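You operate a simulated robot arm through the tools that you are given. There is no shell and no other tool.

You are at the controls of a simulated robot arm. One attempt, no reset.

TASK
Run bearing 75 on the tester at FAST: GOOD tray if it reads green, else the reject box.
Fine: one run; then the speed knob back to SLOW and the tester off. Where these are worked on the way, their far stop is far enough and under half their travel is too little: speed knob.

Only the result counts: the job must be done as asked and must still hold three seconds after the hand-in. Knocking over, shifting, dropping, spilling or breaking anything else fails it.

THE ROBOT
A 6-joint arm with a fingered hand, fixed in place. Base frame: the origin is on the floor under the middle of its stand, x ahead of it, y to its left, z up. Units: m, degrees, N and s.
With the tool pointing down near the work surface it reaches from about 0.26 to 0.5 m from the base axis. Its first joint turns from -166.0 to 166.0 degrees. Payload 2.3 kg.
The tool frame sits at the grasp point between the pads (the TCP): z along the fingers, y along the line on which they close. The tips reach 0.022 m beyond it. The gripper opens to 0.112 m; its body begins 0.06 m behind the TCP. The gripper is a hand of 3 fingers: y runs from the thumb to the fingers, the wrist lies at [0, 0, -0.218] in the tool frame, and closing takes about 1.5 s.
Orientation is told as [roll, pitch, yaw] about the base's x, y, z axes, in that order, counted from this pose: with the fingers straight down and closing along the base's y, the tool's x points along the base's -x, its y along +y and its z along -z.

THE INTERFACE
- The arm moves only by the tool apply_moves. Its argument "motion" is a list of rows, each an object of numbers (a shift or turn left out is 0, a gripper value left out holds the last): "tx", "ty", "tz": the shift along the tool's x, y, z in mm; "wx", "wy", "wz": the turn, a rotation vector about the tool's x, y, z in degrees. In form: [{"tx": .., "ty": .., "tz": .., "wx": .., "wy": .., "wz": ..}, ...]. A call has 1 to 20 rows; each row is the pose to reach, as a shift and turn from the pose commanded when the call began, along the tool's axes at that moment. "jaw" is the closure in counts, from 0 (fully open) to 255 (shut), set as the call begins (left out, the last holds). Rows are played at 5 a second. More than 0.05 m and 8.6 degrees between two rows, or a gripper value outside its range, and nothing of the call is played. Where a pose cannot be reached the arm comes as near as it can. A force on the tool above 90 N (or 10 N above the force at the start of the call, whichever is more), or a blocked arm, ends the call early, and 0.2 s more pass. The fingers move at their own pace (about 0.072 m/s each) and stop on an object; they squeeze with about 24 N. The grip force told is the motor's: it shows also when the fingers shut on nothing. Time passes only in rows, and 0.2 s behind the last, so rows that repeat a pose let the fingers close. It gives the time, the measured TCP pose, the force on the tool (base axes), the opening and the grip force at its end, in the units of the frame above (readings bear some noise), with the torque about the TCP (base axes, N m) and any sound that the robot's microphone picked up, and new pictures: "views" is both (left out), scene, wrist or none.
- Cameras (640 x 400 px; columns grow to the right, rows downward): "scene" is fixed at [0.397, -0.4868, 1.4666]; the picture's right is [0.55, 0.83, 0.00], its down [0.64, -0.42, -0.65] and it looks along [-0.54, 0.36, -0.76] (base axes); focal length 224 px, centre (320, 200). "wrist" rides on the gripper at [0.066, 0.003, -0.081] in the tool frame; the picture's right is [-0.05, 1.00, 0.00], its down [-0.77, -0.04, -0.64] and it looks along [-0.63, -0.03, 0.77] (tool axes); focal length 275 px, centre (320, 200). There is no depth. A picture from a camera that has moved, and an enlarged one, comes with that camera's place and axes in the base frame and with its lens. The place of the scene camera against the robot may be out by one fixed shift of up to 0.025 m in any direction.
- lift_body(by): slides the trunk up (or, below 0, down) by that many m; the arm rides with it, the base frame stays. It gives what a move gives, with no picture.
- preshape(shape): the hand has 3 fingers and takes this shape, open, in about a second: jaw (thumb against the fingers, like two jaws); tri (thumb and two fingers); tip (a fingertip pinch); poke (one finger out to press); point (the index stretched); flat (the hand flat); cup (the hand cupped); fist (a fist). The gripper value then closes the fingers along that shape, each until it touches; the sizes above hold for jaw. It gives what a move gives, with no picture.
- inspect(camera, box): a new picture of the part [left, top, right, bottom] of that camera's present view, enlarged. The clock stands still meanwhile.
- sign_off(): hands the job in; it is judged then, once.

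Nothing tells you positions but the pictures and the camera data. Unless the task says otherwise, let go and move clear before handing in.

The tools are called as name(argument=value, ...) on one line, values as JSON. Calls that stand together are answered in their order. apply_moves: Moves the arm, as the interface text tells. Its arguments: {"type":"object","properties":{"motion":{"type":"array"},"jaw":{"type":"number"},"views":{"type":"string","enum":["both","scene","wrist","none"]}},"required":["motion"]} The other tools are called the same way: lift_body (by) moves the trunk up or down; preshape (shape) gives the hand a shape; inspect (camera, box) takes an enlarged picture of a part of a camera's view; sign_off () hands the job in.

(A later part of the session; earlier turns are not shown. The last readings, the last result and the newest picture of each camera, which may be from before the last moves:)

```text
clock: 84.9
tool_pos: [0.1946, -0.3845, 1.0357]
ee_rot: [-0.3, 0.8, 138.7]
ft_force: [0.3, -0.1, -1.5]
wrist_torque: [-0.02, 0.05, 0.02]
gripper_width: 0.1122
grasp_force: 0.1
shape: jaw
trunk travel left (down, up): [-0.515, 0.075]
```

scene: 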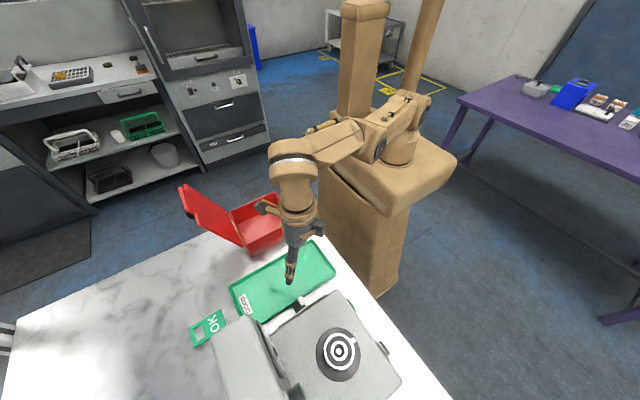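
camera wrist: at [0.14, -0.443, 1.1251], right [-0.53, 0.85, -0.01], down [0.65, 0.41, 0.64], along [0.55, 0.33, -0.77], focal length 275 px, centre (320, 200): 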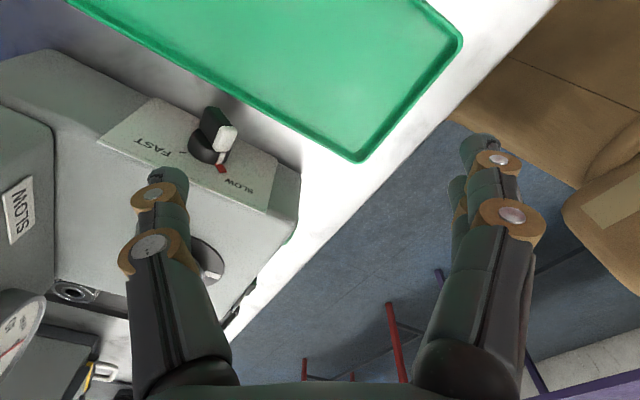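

At yaw ≈ 139° it is free again, so sticking only happens after over-commanding past the reach boundary. I'll stay inside it: rotate to yaw 30° here while moving to (0.22, −0.365), well within reach.

apply_moves(motion=[{"tx": 1, "ty": -4, "wz": 8}, {"tx": 2, "ty": -8, "wz": 16}, {"tx": 3, "ty": -12, "wz": 24}, {"tx": 4, "ty": -16, "wz": 32}, {"tx": 5, "ty": -20, "wz": 40}, {"tx": 6, "ty": -24, "wz": 48}, {"tx": 6.2, "ty": -28, "wz": 56}, {"tx": 6.2, "ty": -31.4, "wz": 64}, {"tx": 6.2, "ty": -31.4, "wz": 72}, {"tx": 6.2, "ty": -31.4, "wz": 80}, {"tx": 6.2, "ty": -31.4, "wz": 88}, {"tx": 6.2, "ty": -31.4, "wz": 96}, {"tx": 6.2, "ty": -31.4, "wz": 104}, {"tx": 6.2, "ty": -31.4, "wz": 108.6}], views="none")

apply_moves(motion=[{"tz": 10}, {"tz": 20}], views="none")

```text
clock: 87.9
tool_pos: [0.2205, -0.3658, 1.0343]
ee_rot: [-0.7, -0.5, 30.0]
ft_force: [1.0, -0.1, 0.8]
wrist_torque: [0.01, 0.0, 0.0]
gripper_width: 0.112
grasp_force: 0.1
shape: jaw
trunk travel left (down, up): [-0.515, 0.075]
```

```text
clock: 88.5
tool_pos: [0.2217, -0.3659, 1.0152]
ee_rot: [-0.7, -0.5, 30.1]
ft_force: [-0.2, 0.2, -0.6]
wrist_torque: [-0.01, -0.07, -0.02]
gripper_width: 0.1118
grasp_force: 0.1
shape: jaw
trunk travel left (down, up): [-0.515, 0.075]
```

Free and following exactly. Now down to the knob level (tip at z ≈ 0.933).

apply_moves(motion=[{"tz": 15}, {"tz": 30}, {"tz": 45}, {"tz": 60}], views="none")

inspect(camera="wrist", box=[20, 70, 240, 230])

inspect(camera="scene", box=[270, 250, 370, 340])

```text
clock: 89.5
tool_pos: [0.2198, -0.366, 0.9548]
ee_rot: [-0.7, -0.5, 30.0]
ft_force: [-0.1, -0.5, -0.2]
wrist_torque: [-0.02, 0.0, -0.02]
gripper_width: 0.1119
grasp_force: 0.1
shape: jaw
trunk travel left (down, up): [-0.515, 0.075]
```

```text
2.50 times, centred on (130, 150) of wrist
camera zoom: at [0.1595, -0.3965, 1.0345], right [-0.46, 0.89, -0.01], down [0.68, 0.36, 0.64], along [0.57, 0.29, -0.77], focal length 688 px, centre (795, 325)
```

zoom: 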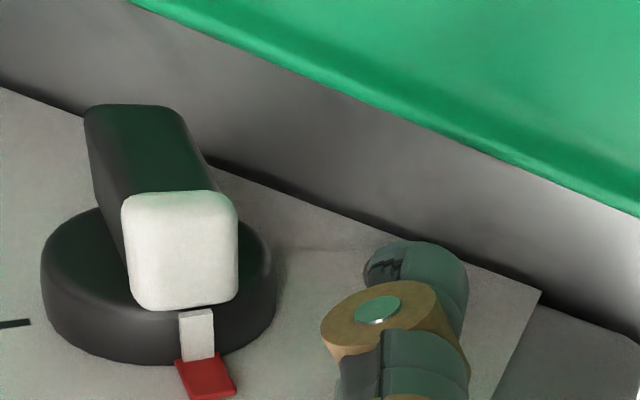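

```text
4.44 times, centred on (320, 295) of scene
camera zoom: at [0.397, -0.4868, 1.4666], right [0.55, 0.83, 0.0], down [0.64, -0.42, -0.65], along [-0.54, 0.36, -0.76], focal length 994 px, centre (320, -222)
```

zoom: 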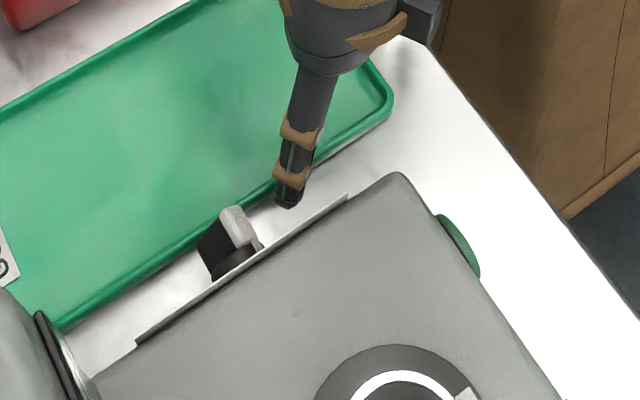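

Thumb is aligned with the bar and clear of the plate. Push toward −y: first up to near contact.

apply_moves(motion=[{"tx": 1, "ty": -5}, {"tx": 3.4, "ty": -11.9}], views="none")

apply_moves(motion=[{"tx": 2, "ty": -3.5}, {"tx": 2, "ty": -3.5}], views="none")

inspect(camera="wrist", box=[20, 70, 240, 230])

```text
clock: 90.1
tool_pos: [0.2241, -0.3791, 0.9542]
ee_rot: [-0.7, -0.5, 30.1]
ft_force: [-0.4, 0.3, 0.2]
wrist_torque: [0.02, 0.0, 0.03]
gripper_width: 0.1121
grasp_force: 0.0
shape: jaw
trunk travel left (down, up): [-0.515, 0.075]
```

```text
clock: 90.7
tool_pos: [0.2252, -0.381, 0.9537]
ee_rot: [-0.8, -0.5, 30.3]
ft_force: [-0.4, -0.3, 0.4]
wrist_torque: [0.01, -0.04, 0.01]
gripper_width: 0.1122
grasp_force: 0.0
shape: jaw
trunk travel left (down, up): [-0.515, 0.075]
```

```text
2.50 times, centred on (130, 150) of wrist
camera zoom: at [0.164, -0.4127, 1.034], right [-0.46, 0.89, -0.01], down [0.68, 0.36, 0.64], along [0.57, 0.29, -0.77], focal length 688 px, centre (795, 325)
```

zoom: 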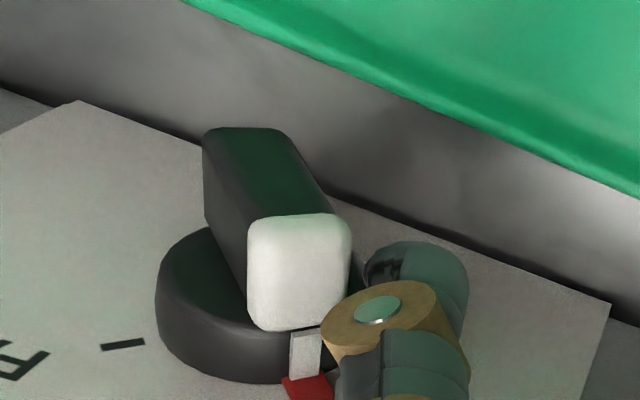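

About to touch. Continue in ~3 mm −y steps, rising slightly, with force readings.

apply_moves(motion=[{"tx": 1.5, "ty": -2.6}, {"tx": 1.5, "ty": -2.6}], views="none")

apply_moves(motion=[{"tx": 1.5, "ty": -2.6, "tz": -0.5}, {"tx": 1.5, "ty": -2.6, "tz": -0.5}], views="none")

inspect(camera="wrist", box=[20, 70, 240, 230])

```text
clock: 91.3
tool_pos: [0.2251, -0.3849, 0.953]
ee_rot: [-0.7, -0.6, 30.2]
ft_force: [-0.5, 1.6, 0.5]
wrist_torque: [0.04, 0.05, 0.03]
gripper_width: 0.112
grasp_force: 0.0
shape: jaw
trunk travel left (down, up): [-0.515, 0.075]
```

```text
clock: 91.9
tool_pos: [0.2256, -0.3865, 0.955]
ee_rot: [-0.6, -0.5, 30.0]
ft_force: [1.6, 4.0, -0.2]
wrist_torque: [0.0, -0.03, 0.19]
gripper_width: 0.1116
grasp_force: 0.0
shape: jaw
trunk travel left (down, up): [-0.515, 0.075]
```

```text
2.50 times, centred on (130, 150) of wrist
camera zoom: at [0.1645, -0.4174, 1.0354], right [-0.46, 0.89, -0.01], down [0.68, 0.36, 0.64], along [0.57, 0.29, -0.77], focal length 688 px, centre (795, 325)
```

zoom: 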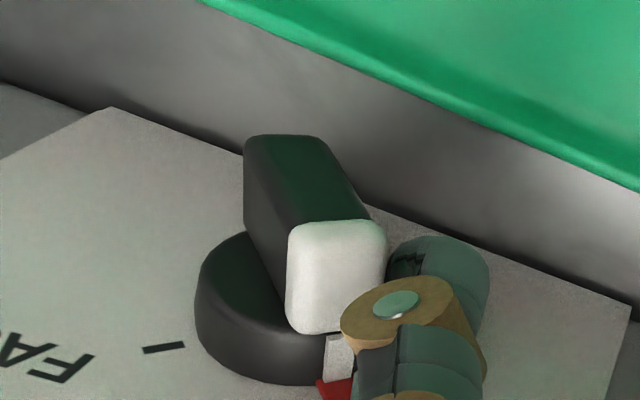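

Contact: 4 N, thumb flexing slightly. I continue pushing in small steps.

apply_moves(motion=[{"tx": 1.5, "ty": -2.6, "tz": -0.5}, {"tx": 2.5, "ty": -4.3, "tz": -1}], views="none")

inspect(camera="wrist", box=[20, 70, 240, 230])

```text
clock: 92.5
tool_pos: [0.2244, -0.3931, 0.9571]
ee_rot: [-0.7, -0.5, 30.2]
ft_force: [-1.1, 4.7, 0.4]
wrist_torque: [0.02, -0.02, 0.18]
gripper_width: 0.1116
grasp_force: 0.0
shape: jaw
trunk travel left (down, up): [-0.515, 0.075]
```

```text
2.50 times, centred on (130, 150) of wrist
camera zoom: at [0.1639, -0.4235, 1.0361], right [-0.46, 0.89, -0.01], down [0.68, 0.36, 0.64], along [0.57, 0.29, -0.77], focal length 688 px, centre (795, 325)
```

zoom: 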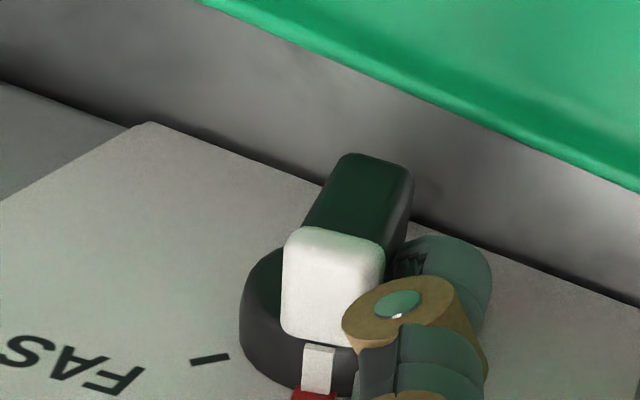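

The knob turns smoothly at ~5 N. I keep going with a slight rise.

apply_moves(motion=[{"tx": 1.2, "ty": -2, "tz": -1}, {"tx": 2.2, "ty": -3.9, "tz": -2}], views="none")

inspect(camera="wrist", box=[20, 70, 240, 230])

```text
clock: 93.1
tool_pos: [0.2238, -0.3962, 0.9584]
ee_rot: [-0.7, -0.4, 30.2]
ft_force: [2.0, 6.6, 0.3]
wrist_torque: [0.1, -0.05, 0.29]
gripper_width: 0.1114
grasp_force: 0.0
shape: jaw
trunk travel left (down, up): [-0.515, 0.075]
```

```text
2.50 times, centred on (130, 150) of wrist
camera zoom: at [0.1639, -0.4262, 1.0388], right [-0.46, 0.89, -0.01], down [0.68, 0.36, 0.64], along [0.57, 0.29, -0.77], focal length 688 px, centre (795, 325)
```

zoom: 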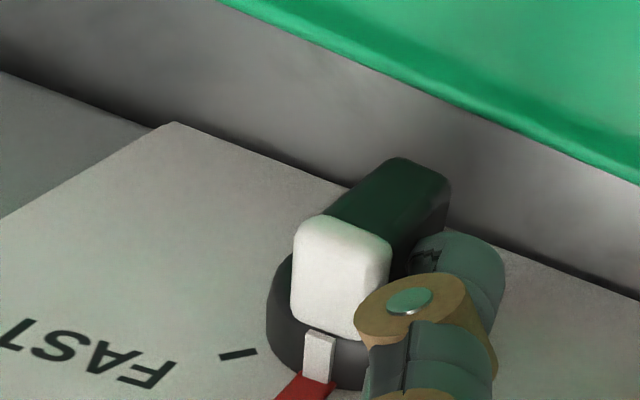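

Still turning; the pointer moves toward FAST. Continue.

apply_moves(motion=[{"tx": 1.2, "ty": -2, "tz": -1}, {"tx": 2.4, "ty": -4.2, "tz": -2.5}], views="none")

inspect(camera="wrist", box=[20, 70, 240, 230])

```text
clock: 93.7
tool_pos: [0.2239, -0.3998, 0.961]
ee_rot: [-0.7, -0.4, 30.2]
ft_force: [3.2, 11.3, 0.1]
wrist_torque: [0.2, -0.08, 0.49]
gripper_width: 0.1111
grasp_force: 0.0
shape: jaw
trunk travel left (down, up): [-0.515, 0.075]
```

```text
2.50 times, centred on (130, 150) of wrist
camera zoom: at [0.1637, -0.4306, 1.0414], right [-0.46, 0.89, -0.01], down [0.68, 0.36, 0.64], along [0.57, 0.29, -0.77], focal length 688 px, centre (795, 325)
```

zoom: 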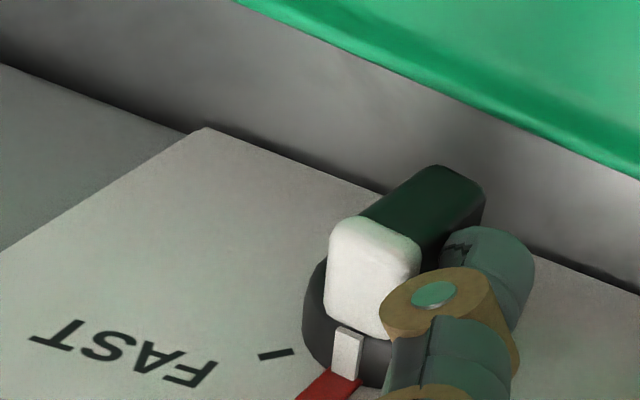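

The bar is at about −24° (past vertical), force up to 11 N since contact is low. I'll raise the thumb a few mm for a better lever, then push on.

apply_moves(motion=[{"tz": -2.5}, {"tz": -5}], views="none")

apply_moves(motion=[{"tx": 1, "ty": -1.7}, {"tx": 1.7, "ty": -3}], views="none")

inspect(camera="wrist", box=[20, 70, 240, 230])

```text
clock: 94.3
tool_pos: [0.2223, -0.4012, 0.9673]
ee_rot: [-0.8, -0.4, 30.0]
ft_force: [-1.3, 6.6, 2.9]
wrist_torque: [-0.05, -0.04, 0.09]
gripper_width: 0.111
grasp_force: 0.0
shape: jaw
trunk travel left (down, up): [-0.515, 0.075]
```

```text
clock: 94.9
tool_pos: [0.2226, -0.4031, 0.9672]
ee_rot: [-0.8, -0.4, 30.2]
ft_force: [-0.5, 12.5, 8.6]
wrist_torque: [-0.24, -0.25, 0.27]
gripper_width: 0.1108
grasp_force: 0.2
shape: jaw
trunk travel left (down, up): [-0.515, 0.075]
```

```text
2.50 times, centred on (130, 150) of wrist
camera zoom: at [0.1619, -0.4332, 1.0484], right [-0.46, 0.89, -0.01], down [0.68, 0.36, 0.64], along [0.57, 0.29, -0.77], focal length 688 px, centre (795, 325)
```

zoom: 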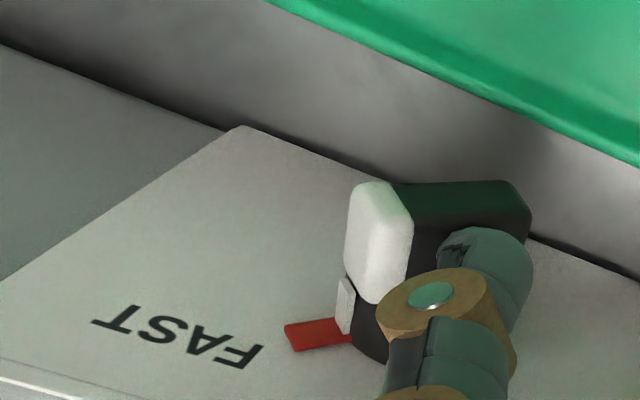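

The knob snapped to FAST (pointer over the FAST tick). I back the thumb off toward +y, rise, and verify.

apply_moves(motion=[{"tx": -3, "ty": 5}, {"tx": -8, "ty": 14, "tz": 0}, {"tx": -14, "ty": 24, "tz": -5}, {"tx": -18, "ty": 32, "tz": -25}], views="both")

inspect(camera="wrist", box=[0, 40, 280, 260])

```text
clock: 95.9
tool_pos: [0.2227, -0.3676, 0.9927]
ee_rot: [-0.7, -0.5, 30.2]
ft_force: [0.6, 0.6, 0.2]
wrist_torque: [-0.01, -0.01, -0.01]
gripper_width: 0.112
grasp_force: 0.0
shape: jaw
trunk travel left (down, up): [-0.515, 0.075]
camera wrist: at [0.1615, -0.3988, 1.0727], right [-0.46, 0.89, -0.01], down [0.68, 0.36, 0.64], along [0.57, 0.29, -0.77], focal length 275 px, centre (320, 200)
```

scene: 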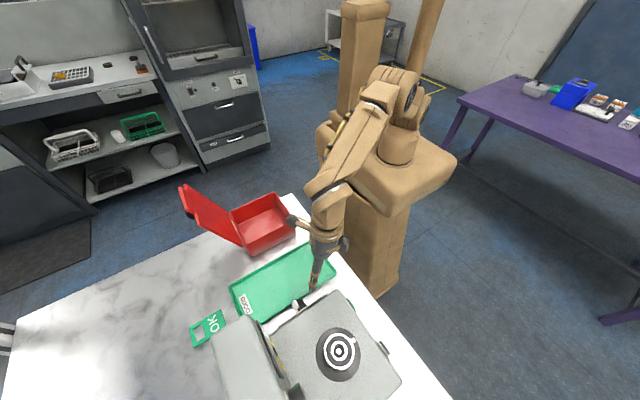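
wrist: 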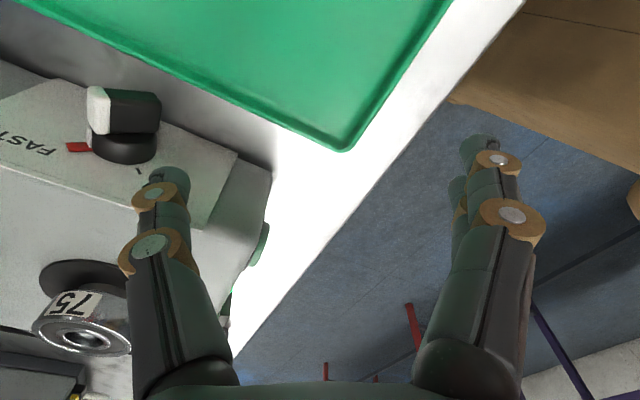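

```text
1.82 times, centred on (140, 150) of wrist
camera zoom: at [0.1615, -0.3988, 1.0727], right [-0.46, 0.89, -0.01], down [0.68, 0.36, 0.64], along [0.57, 0.29, -0.77], focal length 500 px, centre (647, 291)
```

zoom: 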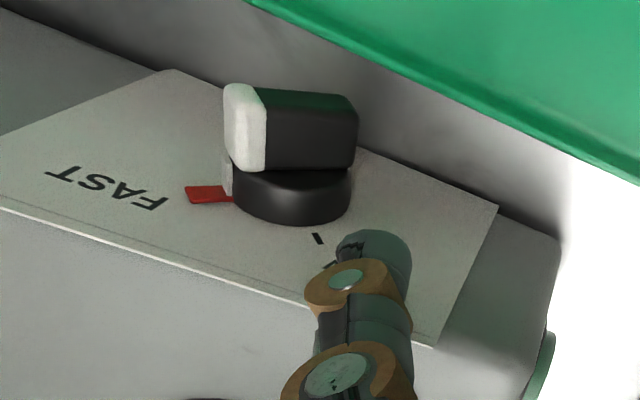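

FAST is set. Something yellowish now shows on the panel in the scene view; let me zoom there.

inspect(camera="scene", box=[210, 310, 330, 400])

```text
4.44 times, centred on (270, 355) of scene
camera zoom: at [0.397, -0.4868, 1.4666], right [0.55, 0.83, 0.0], down [0.64, -0.42, -0.65], along [-0.54, 0.36, -0.76], focal length 994 px, centre (542, -489)
```

zoom: 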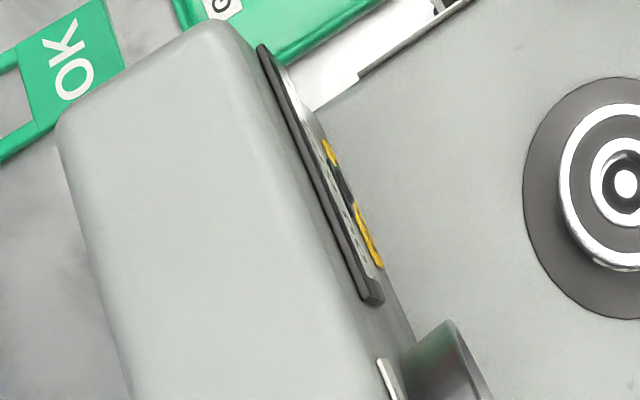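

Amber lamp/label lit now, fitting FAST. Next: START. I'll move the thumb around the tester's corner to a point in front (+y) of the START button.

apply_moves(motion=[{"tx": -15, "ty": 26}, {"tx": -30, "ty": 52, "wz": -5}, {"tx": -49, "ty": 65, "wz": -10}, {"tx": -75, "ty": 50, "wz": -10}, {"tx": -93, "ty": 39.6, "wz": -10}], views="both")

inspect(camera="wrist", box=[60, 60, 280, 260])

inspect(camera="scene", box=[320, 240, 440, 360])

```text
clock: 97.1
tool_pos: [0.2879, -0.2875, 0.9911]
ee_rot: [-0.7, -0.3, 40.2]
ft_force: [0.9, -0.5, -0.2]
wrist_torque: [0.01, -0.01, -0.01]
gripper_width: 0.1116
grasp_force: 0.0
shape: jaw
trunk travel left (down, up): [-0.515, 0.075]
camera wrist: at [0.2328, -0.3271, 1.0722], right [-0.61, 0.79, -0.01], down [0.6, 0.47, 0.64], along [0.51, 0.38, -0.77], focal length 275 px, centre (320, 200)
```

scene: 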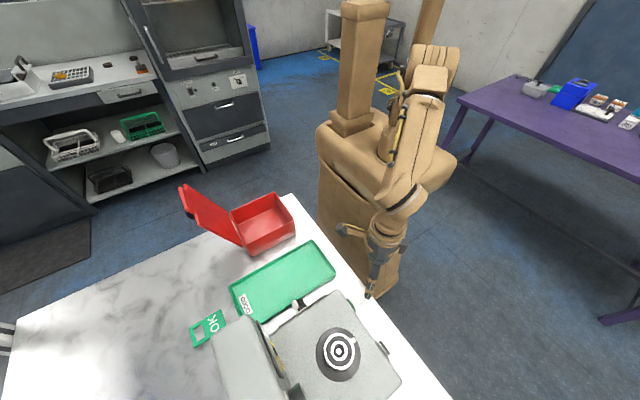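
wrist: 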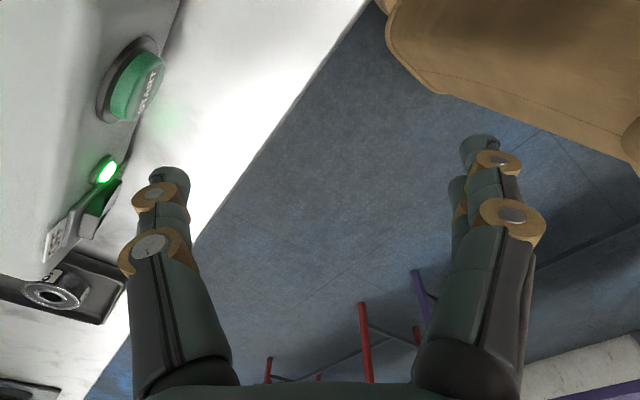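

```text
2.00 times, centred on (170, 160) of wrist
camera zoom: at [0.2328, -0.3271, 1.0722], right [-0.61, 0.79, -0.01], down [0.6, 0.47, 0.64], along [0.51, 0.38, -0.77], focal length 551 px, centre (620, 280)
```

zoom: 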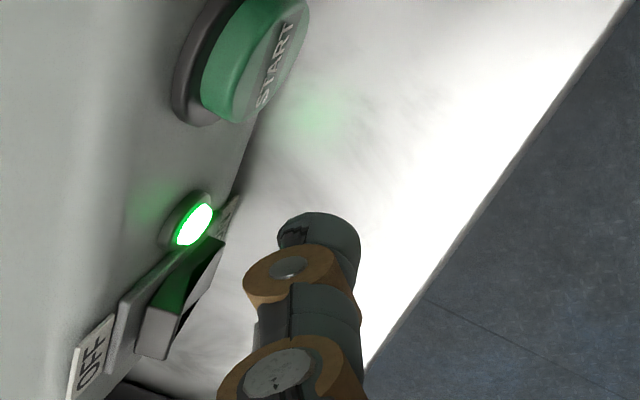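

```text
3.33 times, centred on (380, 300) of scene
camera zoom: at [0.397, -0.4868, 1.4666], right [0.55, 0.83, 0.0], down [0.64, -0.42, -0.65], along [-0.54, 0.36, -0.76], focal length 745 px, centre (120, -133)
```

zoom: 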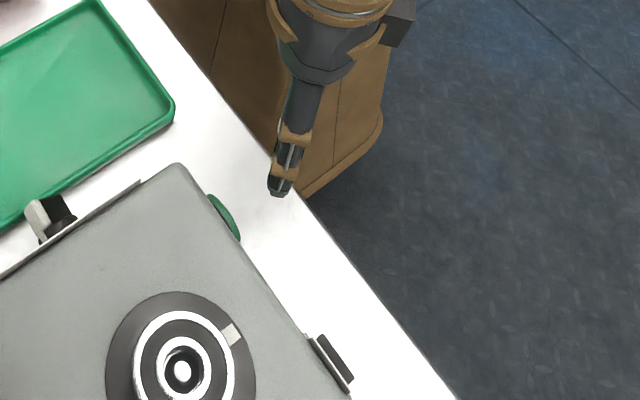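

I can see START and the ON/OFF rocker next to its lamp. Before pressing, let me zoom in on the rocker for later.

inspect(camera="wrist", box=[70, 130, 150, 220])

inspect(camera="scene", box=[365, 320, 405, 365])

```text
4.44 times, centred on (110, 175) of wrist
camera zoom: at [0.2328, -0.3271, 1.0722], right [-0.61, 0.79, -0.01], down [0.6, 0.47, 0.64], along [0.51, 0.38, -0.77], focal length 1224 px, centre (1253, 311)
```

zoom: 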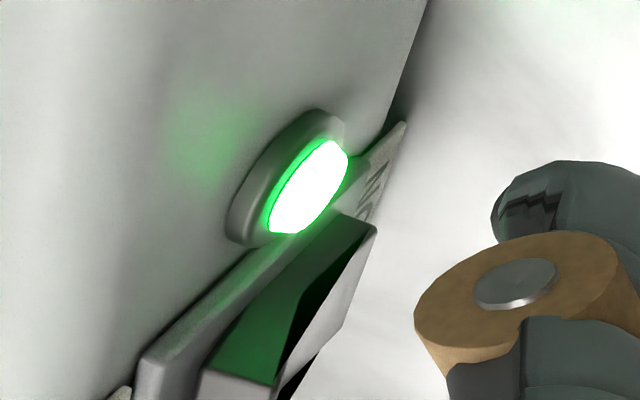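

```text
8.89 times, centred on (385, 342) of scene
camera zoom: at [0.397, -0.4868, 1.4666], right [0.55, 0.83, 0.0], down [0.64, -0.42, -0.65], along [-0.54, 0.36, -0.76], focal length 1988 px, centre (-258, -1067)
```

zoom: 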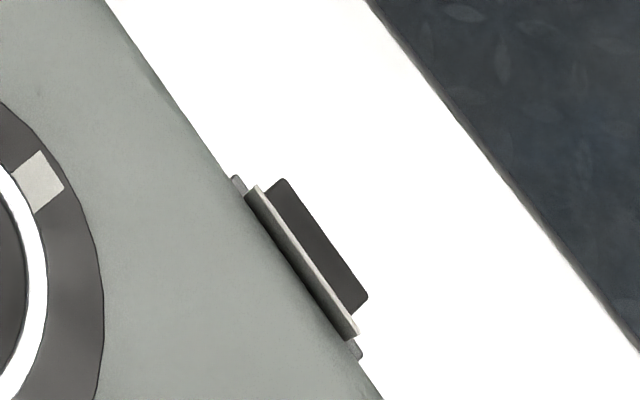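

Rocker: ON end toward −x, OFF end toward +x (around x ≈ 0.43). Now I lower the thumb in front of START (thumb at x ≈ 0.322, tip z ≈ 0.922).

apply_moves(motion=[{"tx": 3, "ty": 2.6, "tz": 16}, {"tx": 6.1, "ty": 5.2, "tz": 32}, {"tx": 6.1, "ty": 5.2, "tz": 48}], views="wrist")

inspect(camera="wrist", box=[40, 60, 240, 220])

inspect(camera="scene", box=[330, 260, 400, 330])

```text
clock: 97.9
tool_pos: [0.2776, -0.2855, 0.9446]
ee_rot: [-0.7, -0.3, 40.1]
ft_force: [0.3, -0.1, -0.5]
wrist_torque: [0.02, 0.0, 0.03]
gripper_width: 0.1119
grasp_force: 0.2
shape: jaw
trunk travel left (down, up): [-0.515, 0.075]
camera wrist: at [0.2228, -0.3261, 1.0246], right [-0.61, 0.79, -0.01], down [0.6, 0.47, 0.64], along [0.51, 0.38, -0.77], focal length 275 px, centre (320, 200)
```

wrist: 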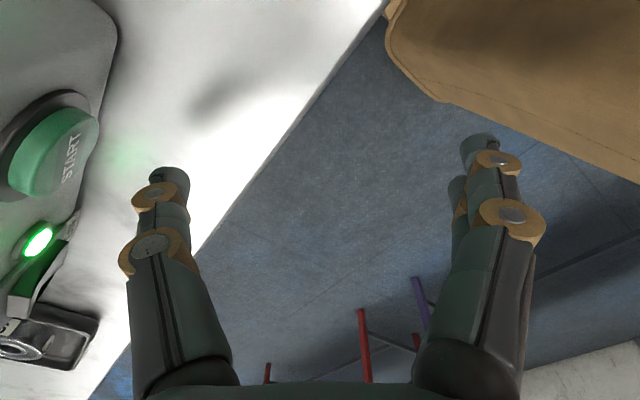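

```text
2.50 times, centred on (140, 140) of wrist
camera zoom: at [0.2228, -0.3261, 1.0246], right [-0.61, 0.79, -0.01], down [0.6, 0.47, 0.64], along [0.51, 0.38, -0.77], focal length 688 px, centre (770, 350)
```

zoom: 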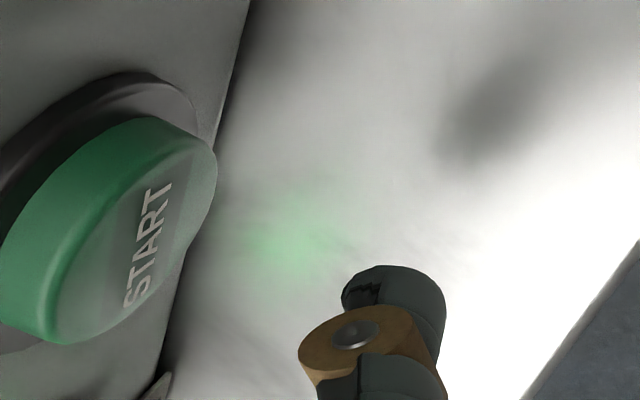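

```text
5.71 times, centred on (365, 295) of scene
camera zoom: at [0.397, -0.4868, 1.4666], right [0.55, 0.83, 0.0], down [0.64, -0.42, -0.65], along [-0.54, 0.36, -0.76], focal length 1278 px, centre (63, -343)
```

zoom: 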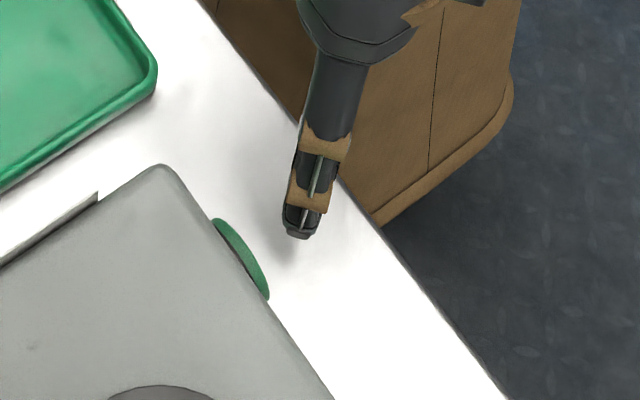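

Aligned with START along −y. Approach 20 mm, then small steps.

apply_moves(motion=[{"tx": 6.4, "ty": -7.6}, {"tx": 12.9, "ty": -15.3}], views="none")

inspect(camera="wrist", box=[40, 60, 240, 220])

inspect(camera="scene", box=[330, 260, 400, 330])

```text
clock: 98.5
tool_pos: [0.2779, -0.309, 0.9451]
ee_rot: [-0.8, -0.3, 40.1]
ft_force: [-1.1, 0.0, 0.1]
wrist_torque: [-0.03, -0.03, -0.02]
gripper_width: 0.1119
grasp_force: 0.1
shape: jaw
trunk travel left (down, up): [-0.515, 0.075]
```

```text
2.50 times, centred on (140, 140) of wrist
camera zoom: at [0.2223, -0.3488, 1.0248], right [-0.61, 0.79, -0.01], down [0.6, 0.47, 0.64], along [0.51, 0.38, -0.77], focal length 688 px, centre (770, 350)
```

zoom: 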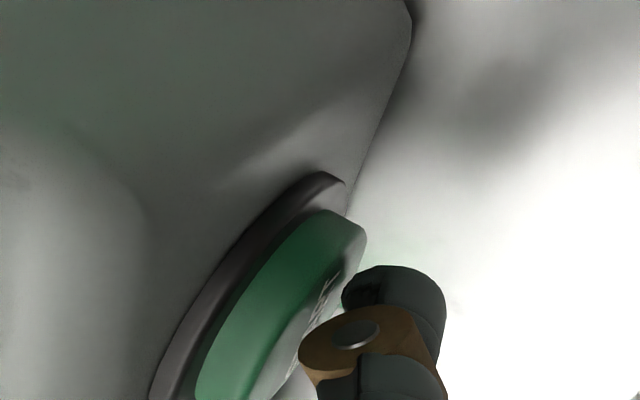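

```text
5.71 times, centred on (365, 295) of scene
camera zoom: at [0.397, -0.4868, 1.4666], right [0.55, 0.83, 0.0], down [0.64, -0.42, -0.65], along [-0.54, 0.36, -0.76], focal length 1278 px, centre (63, -343)
```

zoom: 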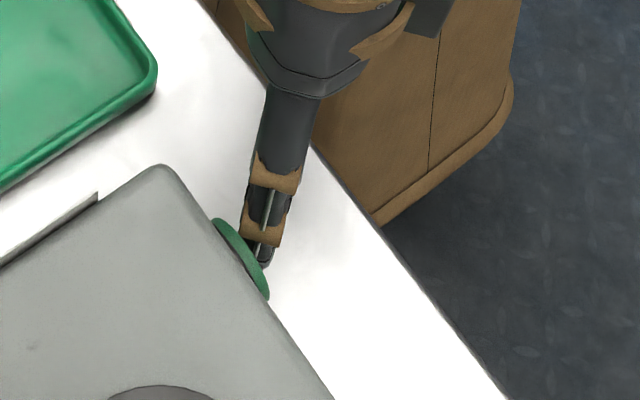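

Nearly touching. Now press in ~2–3 mm steps with force and sound feedback.

apply_moves(motion=[{"tx": 2, "ty": -2.3}], views="none")

apply_moves(motion=[{"tx": 2, "ty": -2.3}], views="none")

```text
clock: 98.9
tool_pos: [0.2766, -0.3107, 0.9431]
ee_rot: [-0.7, -0.3, 40.1]
ft_force: [0.1, 1.6, -0.5]
wrist_torque: [0.0, -0.03, 0.09]
gripper_width: 0.1118
grasp_force: 0.0
shape: jaw
trunk travel left (down, up): [-0.515, 0.075]
```

```text
clock: 99.3
tool_pos: [0.2767, -0.3141, 0.9439]
ee_rot: [-0.7, -0.3, 40.3]
ft_force: [0.7, 3.8, -0.1]
wrist_torque: [0.04, 0.02, 0.19]
gripper_width: 0.1117
grasp_force: 0.1
shape: jaw
trunk travel left (down, up): [-0.515, 0.075]
heard: click
```

Click heard — START was pressed once. I withdraw the thumb and move to a pose where the wrist camera sees the gauge.

apply_moves(motion=[{"tx": -8, "ty": 9.5}, {"tx": -16, "ty": 19, "tz": -10}, {"tx": -10, "ty": 30, "tz": -40}, {"tx": 10, "ty": 45, "tz": -80}], views="both")

inspect(camera="scene", box=[210, 310, 370, 400])

```text
clock: 100.3
tool_pos: [0.235, -0.2816, 1.0239]
ee_rot: [-0.9, -0.4, 40.2]
ft_force: [0.4, 0.6, -0.6]
wrist_torque: [-0.01, -0.01, 0.03]
gripper_width: 0.1116
grasp_force: 0.0
shape: jaw
trunk travel left (down, up): [-0.515, 0.075]
camera wrist: at [0.1815, -0.3227, 1.1035], right [-0.61, 0.79, -0.01], down [0.6, 0.47, 0.64], along [0.51, 0.38, -0.77], focal length 275 px, centre (320, 200)
```

scene: 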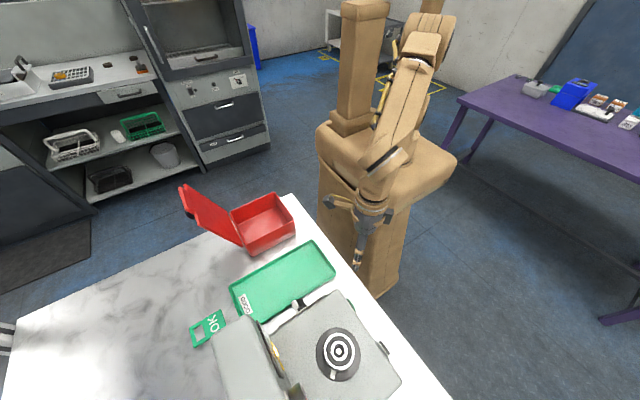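
wrist: 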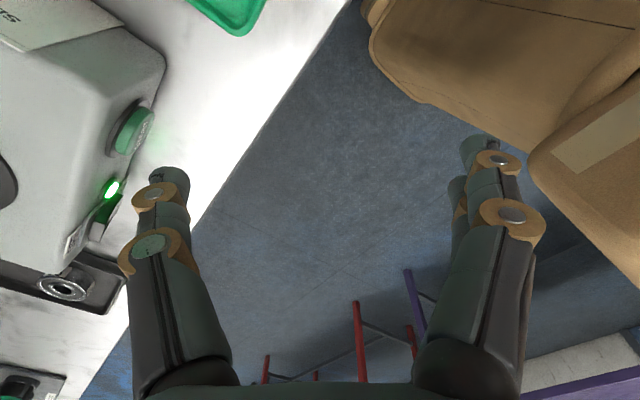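

```text
4.00 times, centred on (290, 355) of scene
camera zoom: at [0.397, -0.4868, 1.4666], right [0.55, 0.83, 0.0], down [0.64, -0.42, -0.65], along [-0.54, 0.36, -0.76], focal length 894 px, centre (440, -420)
```

zoom: 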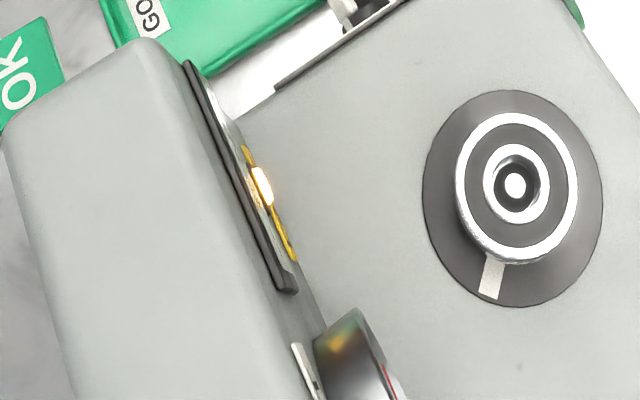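

The spindle is spinning (its tag moved) and the amber FAST/running lamp is lit. I move quickly to where the wrist camera sees gauge and display.

apply_moves(motion=[{"tx": 26, "ty": 8, "tz": -30, "wz": 7}, {"tx": 52, "ty": 16, "tz": -60, "wz": 14}, {"tx": 78, "ty": 24, "tz": -90, "wz": 21}, {"tx": 104, "ty": 33, "tz": -120, "wz": 28}, {"tx": 130, "ty": 41, "tz": -140, "wz": 35}, {"tx": 156, "ty": 49, "tz": -155, "wz": 42}, {"tx": 175, "ty": 56, "tz": -165, "wz": 49}], views="wrist")

inspect(camera="wrist", box=[180, 180, 400, 380])

```text
clock: 101.9
tool_pos: [0.067, -0.3554, 1.1872]
ee_rot: [-0.2, -0.9, -8.9]
ft_force: [0.0, -0.6, 0.0]
wrist_torque: [-0.02, 0.01, 0.0]
gripper_width: 0.1121
grasp_force: 0.1
shape: jaw
trunk travel left (down, up): [-0.515, 0.075]
camera wrist: at [0.0005, -0.3411, 1.2656], right [0.2, 0.98, 0.0], down [0.75, -0.15, 0.65], along [0.63, -0.13, -0.76], focal length 275 px, centre (320, 200)
```

wrist: 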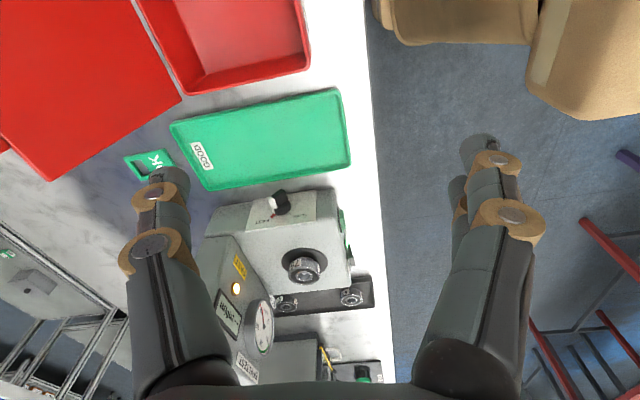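

```text
2.00 times, centred on (290, 280) of wrist
camera zoom: at [0.0005, -0.3411, 1.2656], right [0.2, 0.98, 0.0], down [0.75, -0.15, 0.65], along [0.63, -0.13, -0.76], focal length 551 px, centre (380, 40)
```

zoom: 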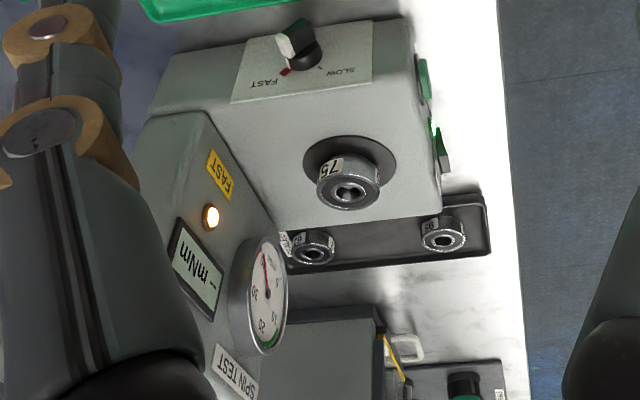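

The panel reads FAST, lamp lit, display in progress. Zoom in on the gauge and display.

inspect(camera="wrist", box=[210, 245, 290, 365])

apply_moves(motion=[{"tz": 0}, {"tz": 0}, {"tz": 0}, {"tz": 0}, {"tz": 0}], views="none")

inspect(camera="wrist", box=[210, 245, 290, 365])

```text
3.33 times, centred on (250, 305) of wrist
camera zoom: at [0.0005, -0.3411, 1.2656], right [0.2, 0.98, 0.0], down [0.75, -0.15, 0.65], along [0.63, -0.13, -0.76], focal length 918 px, centre (553, -150)
```

zoom: 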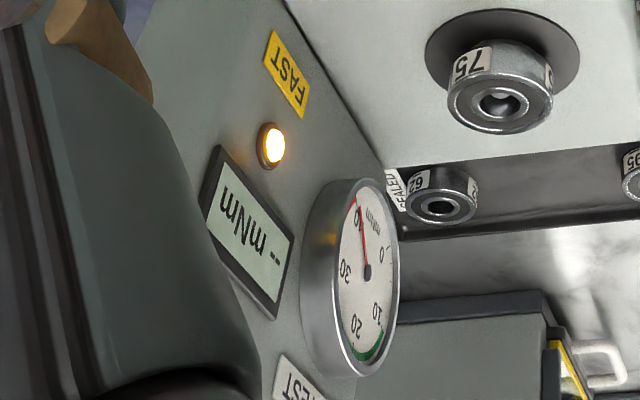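

```text
clock: 103.1
tool_pos: [0.0688, -0.3539, 1.1841]
ee_rot: [-0.2, -0.8, -8.9]
ft_force: [-0.1, 0.4, 0.7]
wrist_torque: [0.0, 0.0, -0.01]
gripper_width: 0.1119
grasp_force: 0.1
shape: jaw
trunk travel left (down, up): [-0.515, 0.075]
```

```text
3.33 times, centred on (250, 305) of wrist
camera zoom: at [0.0011, -0.3409, 1.2654], right [0.2, 0.98, 0.0], down [0.75, -0.15, 0.65], along [0.63, -0.13, -0.76], focal length 918 px, centre (553, -150)
```

zoom: 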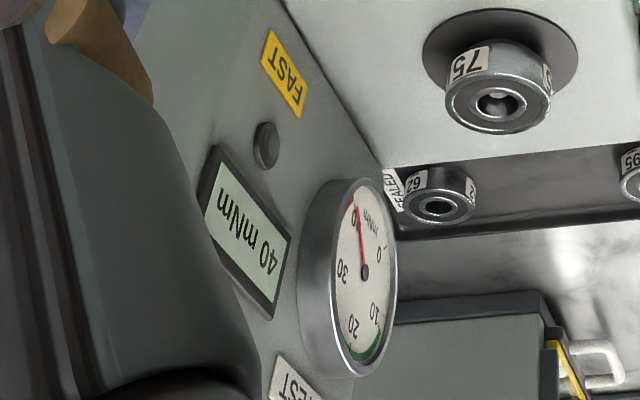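

The run ended: display shows 40 mNm and the needle stands at 40 in the red arc. Let me double check with a tighter zoom.

inspect(camera="wrist", box=[232, 290, 276, 365])

inspect(camera="wrist", box=[205, 280, 250, 345])

```text
5.33 times, centred on (254, 328) of wrist
camera zoom: at [0.0011, -0.3409, 1.2654], right [0.2, 0.98, 0.0], down [0.75, -0.15, 0.65], along [0.63, -0.13, -0.76], focal length 1468 px, centre (672, -480)
```

zoom: 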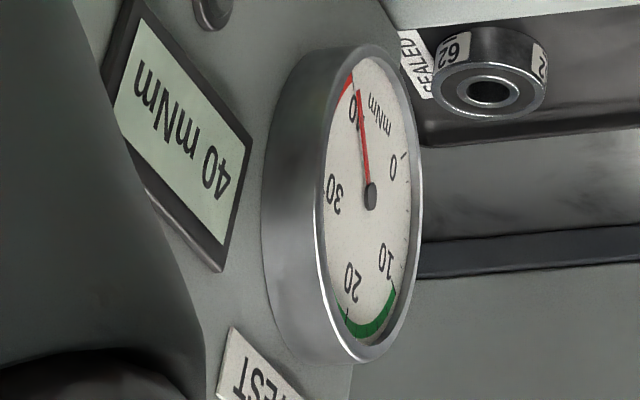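

```text
6.15 times, centred on (228, 312) of wrist
camera zoom: at [0.0011, -0.3409, 1.2654], right [0.2, 0.98, 0.0], down [0.75, -0.15, 0.65], along [0.63, -0.13, -0.76], focal length 1694 px, centre (889, -492)
```

zoom: 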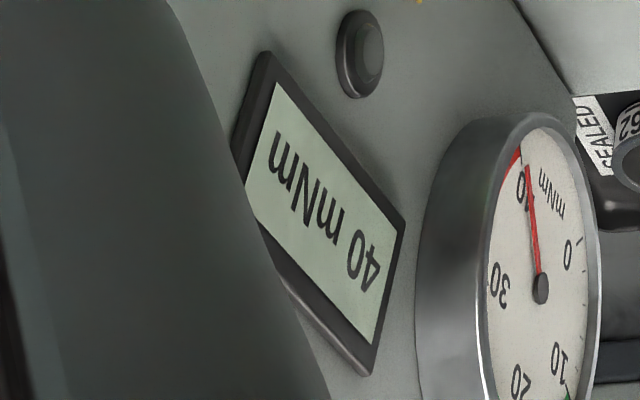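

Confirmed: 40 mNm, red arc → bearing 75 goes to the reject box. Next, the knob back to SLOW. I return above the tray at yaw 30°.

apply_moves(motion=[{"tx": -26, "ty": 3, "tz": 20, "wz": -7.8}, {"tx": -52, "ty": 6, "tz": 45, "wz": -15.6}, {"tx": -78, "ty": 9, "tz": 70, "wz": -23.4}, {"tx": -104, "ty": 12, "tz": 95, "wz": -31.2}, {"tx": -130, "ty": 14, "tz": 124, "wz": -39}], views="none")

apply_moves(motion=[{"wx": 7}, {"wx": 14}], views="both")

```text
clock: 104.3
tool_pos: [0.2012, -0.3635, 1.0623]
ee_rot: [-0.6, -0.4, 30.4]
ft_force: [-0.8, 0.2, 0.0]
wrist_torque: [0.0, 0.0, -0.01]
gripper_width: 0.1123
grasp_force: 0.0
shape: jaw
trunk travel left (down, up): [-0.515, 0.075]
```

```text
clock: 104.9
tool_pos: [0.1993, -0.3622, 1.0631]
ee_rot: [-14.8, -0.5, 30.1]
ft_force: [-0.2, 0.1, 0.1]
wrist_torque: [-0.01, -0.04, 0.01]
gripper_width: 0.1119
grasp_force: 0.1
shape: jaw
trunk travel left (down, up): [-0.515, 0.075]
camera wrist: at [0.1292, -0.3756, 1.1405], right [-0.44, 0.86, -0.25], down [0.6, 0.49, 0.63], along [0.67, 0.13, -0.73], focal length 275 px, centre (320, 200)
```

scene: 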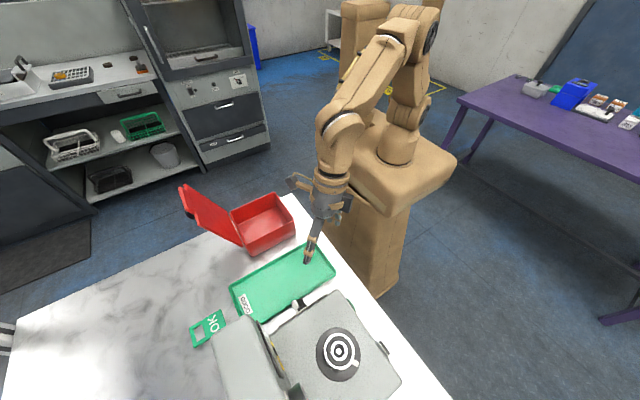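
wrist: 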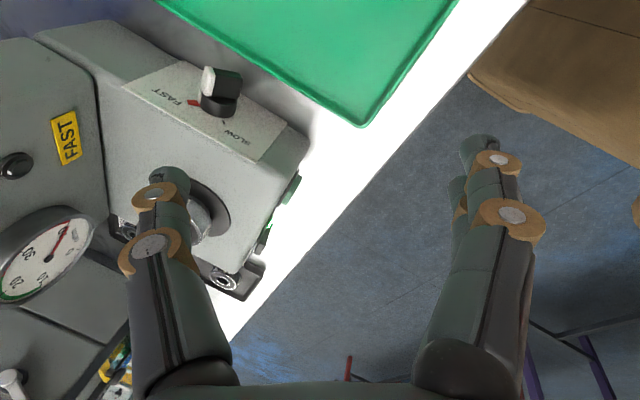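

Tilted 15° outward without trouble. I move the thumb over and beyond the knob (to its −y side), staying above it.

apply_moves(motion=[{"tx": 1, "ty": -18, "tz": 20}, {"tx": 2.1, "ty": -36, "tz": 40.5}, {"tx": 12, "ty": -48, "tz": 58}], views="none")

apply_moves(motion=[{"tx": 5, "ty": -6, "tz": 10}, {"tx": 9, "ty": -12, "tz": 18.7}], views="both")

inspect(camera="wrist", box=[60, 60, 280, 240])

inspect(camera="scene", box=[260, 260, 350, 350])

```text
clock: 105.7
tool_pos: [0.2193, -0.4235, 1.0172]
ee_rot: [-14.8, -0.5, 30.1]
ft_force: [-1.1, -0.3, 0.2]
wrist_torque: [0.0, -0.01, 0.03]
gripper_width: 0.1115
grasp_force: 0.0
shape: jaw
trunk travel left (down, up): [-0.515, 0.075]
```

```text
clock: 106.3
tool_pos: [0.2204, -0.4406, 1.0023]
ee_rot: [-14.7, -0.5, 30.2]
ft_force: [-0.9, -0.7, 0.3]
wrist_torque: [0.02, -0.02, 0.03]
gripper_width: 0.112
grasp_force: 0.1
shape: jaw
trunk travel left (down, up): [-0.515, 0.075]
camera wrist: at [0.1503, -0.4541, 1.0794], right [-0.44, 0.86, -0.25], down [0.6, 0.49, 0.63], along [0.67, 0.13, -0.73], focal length 275 px, centre (320, 200)
```

scene: 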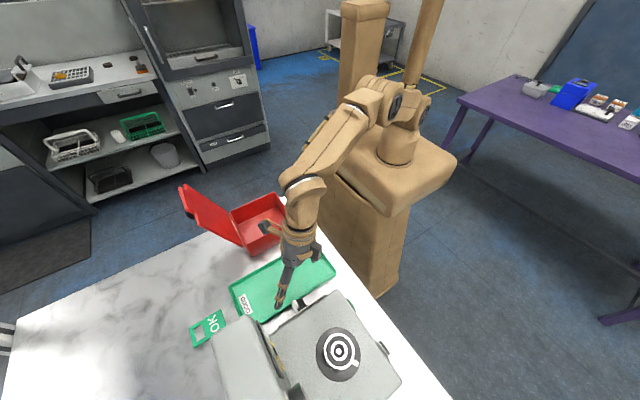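
wrist: 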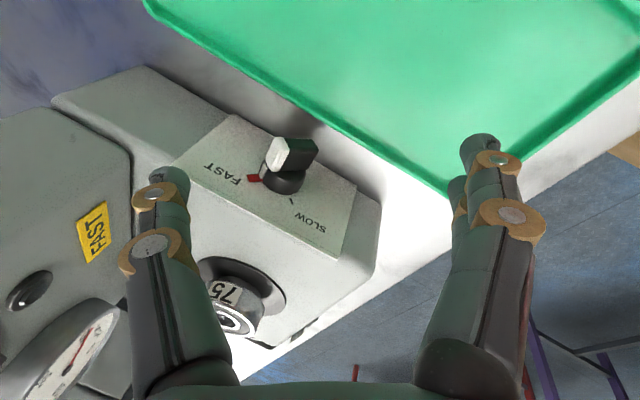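

```text
2.22 times, centred on (170, 150) of wrist
camera zoom: at [0.1503, -0.4541, 1.0794], right [-0.44, 0.86, -0.25], down [0.6, 0.49, 0.63], along [0.67, 0.13, -0.73], focal length 612 px, centre (653, 311)
```

zoom: 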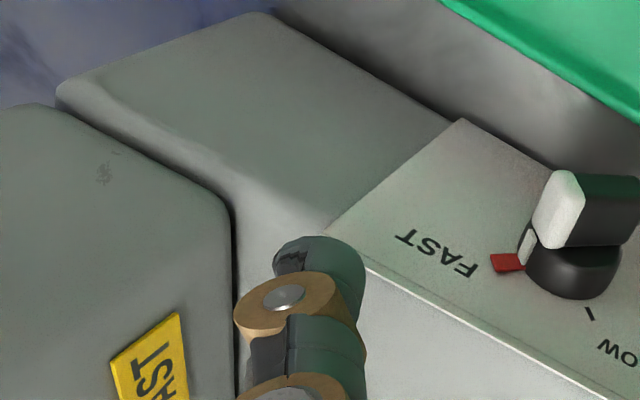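

```text
4.44 times, centred on (305, 305) of scene
camera zoom: at [0.397, -0.4868, 1.4666], right [0.55, 0.83, 0.0], down [0.64, -0.42, -0.65], along [-0.54, 0.36, -0.76], focal length 994 px, centre (387, -267)
```

zoom: 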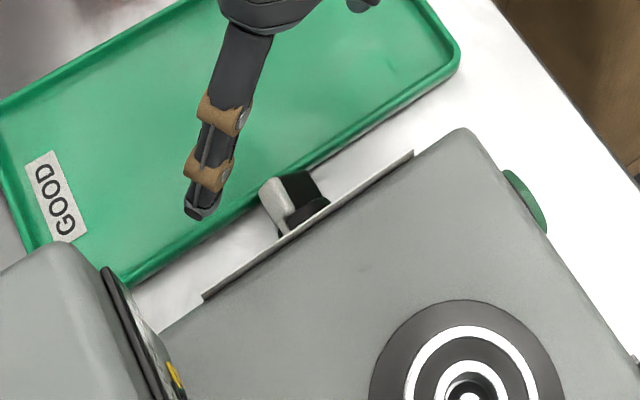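

The thumb is now beyond the knob on its −y side and above. Lower it straight down to z ≈ 0.94.

apply_moves(motion=[{"tx": 0, "ty": 5, "tz": 19}, {"tx": 0, "ty": 10, "tz": 38}, {"tx": 0.5, "ty": 14.8, "tz": 56}], views="none")

inspect(camera="wrist", box=[100, 60, 320, 240])

inspect(camera="scene", box=[260, 260, 350, 350])

```text
clock: 107.1
tool_pos: [0.2183, -0.4386, 0.9459]
ee_rot: [-14.7, -0.4, 30.1]
ft_force: [0.1, 0.2, -0.5]
wrist_torque: [0.02, 0.01, -0.04]
gripper_width: 0.1117
grasp_force: 0.1
shape: jaw
trunk travel left (down, up): [-0.515, 0.075]
```

```text
2.22 times, centred on (210, 150) of wrist
camera zoom: at [0.1484, -0.4527, 1.0226], right [-0.44, 0.86, -0.25], down [0.6, 0.49, 0.63], along [0.67, 0.13, -0.73], focal length 612 px, centre (564, 311)
```

zoom: 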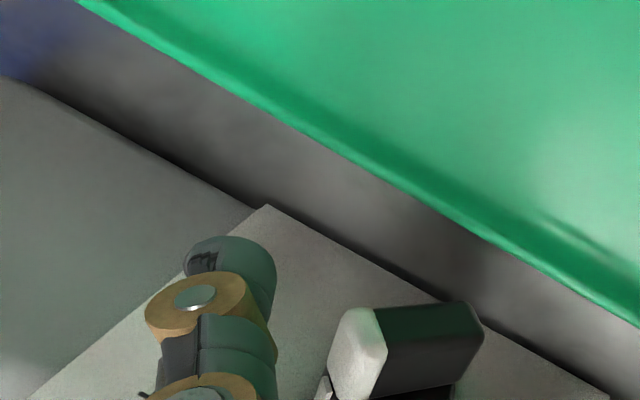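

```text
4.44 times, centred on (305, 305) of scene
camera zoom: at [0.397, -0.4868, 1.4666], right [0.55, 0.83, 0.0], down [0.64, -0.42, -0.65], along [-0.54, 0.36, -0.76], focal length 994 px, centre (387, -267)
```

zoom: 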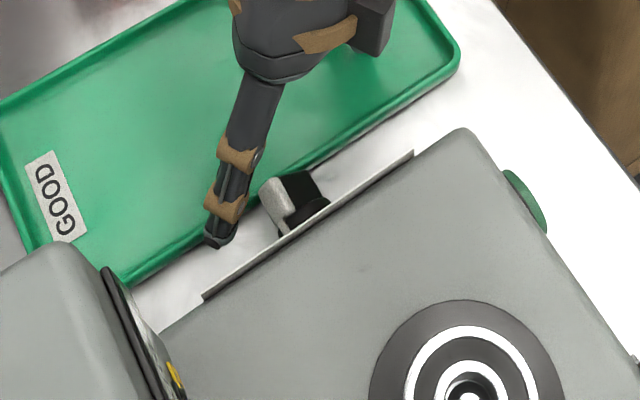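

Thumb sits beside the white end, −y side. I lower 6 mm more and then push toward +y in small steps.

apply_moves(motion=[{"tx": -2.6, "ty": 0, "tz": 6.2}], views="none")

apply_moves(motion=[{"tx": -2.5, "ty": 4.2, "tz": -1.1}], views="none")

apply_moves(motion=[{"tx": -2, "ty": 3.4, "tz": -0.9}], views="none")

inspect(camera="wrist", box=[100, 60, 320, 240])

```text
clock: 107.5
tool_pos: [0.2227, -0.4378, 0.9409]
ee_rot: [-14.7, -0.5, 30.3]
ft_force: [0.2, -0.7, 4.3]
wrist_torque: [0.16, 0.18, 0.11]
gripper_width: 0.1117
grasp_force: 0.1
shape: jaw
trunk travel left (down, up): [-0.515, 0.075]
```

```text
clock: 107.9
tool_pos: [0.2226, -0.4332, 0.9425]
ee_rot: [-14.8, -0.4, 30.1]
ft_force: [-1.4, -3.0, 9.4]
wrist_torque: [0.32, 0.39, 0.16]
gripper_width: 0.1118
grasp_force: 0.1
shape: jaw
trunk travel left (down, up): [-0.515, 0.075]
```

```text
clock: 108.3
tool_pos: [0.222, -0.4297, 0.9425]
ee_rot: [-14.8, -0.6, 30.1]
ft_force: [-2.6, -6.4, 18.2]
wrist_torque: [0.56, 0.78, 0.35]
gripper_width: 0.1115
grasp_force: 0.1
shape: jaw
trunk travel left (down, up): [-0.515, 0.075]
```

```text
2.22 times, centred on (210, 150) of wrist
camera zoom: at [0.1517, -0.443, 1.0193], right [-0.44, 0.86, -0.26], down [0.6, 0.5, 0.63], along [0.67, 0.13, -0.73], focal length 612 px, centre (564, 311)
```

zoom: 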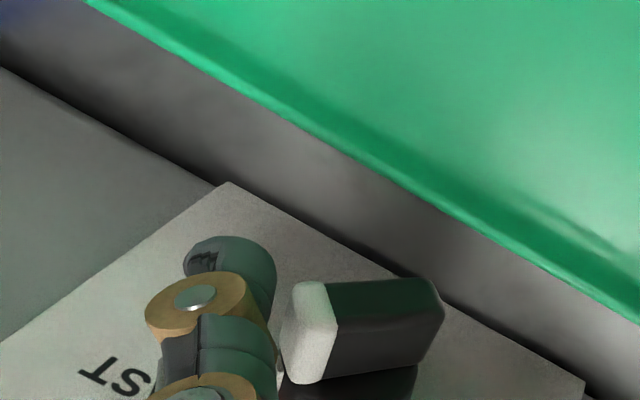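

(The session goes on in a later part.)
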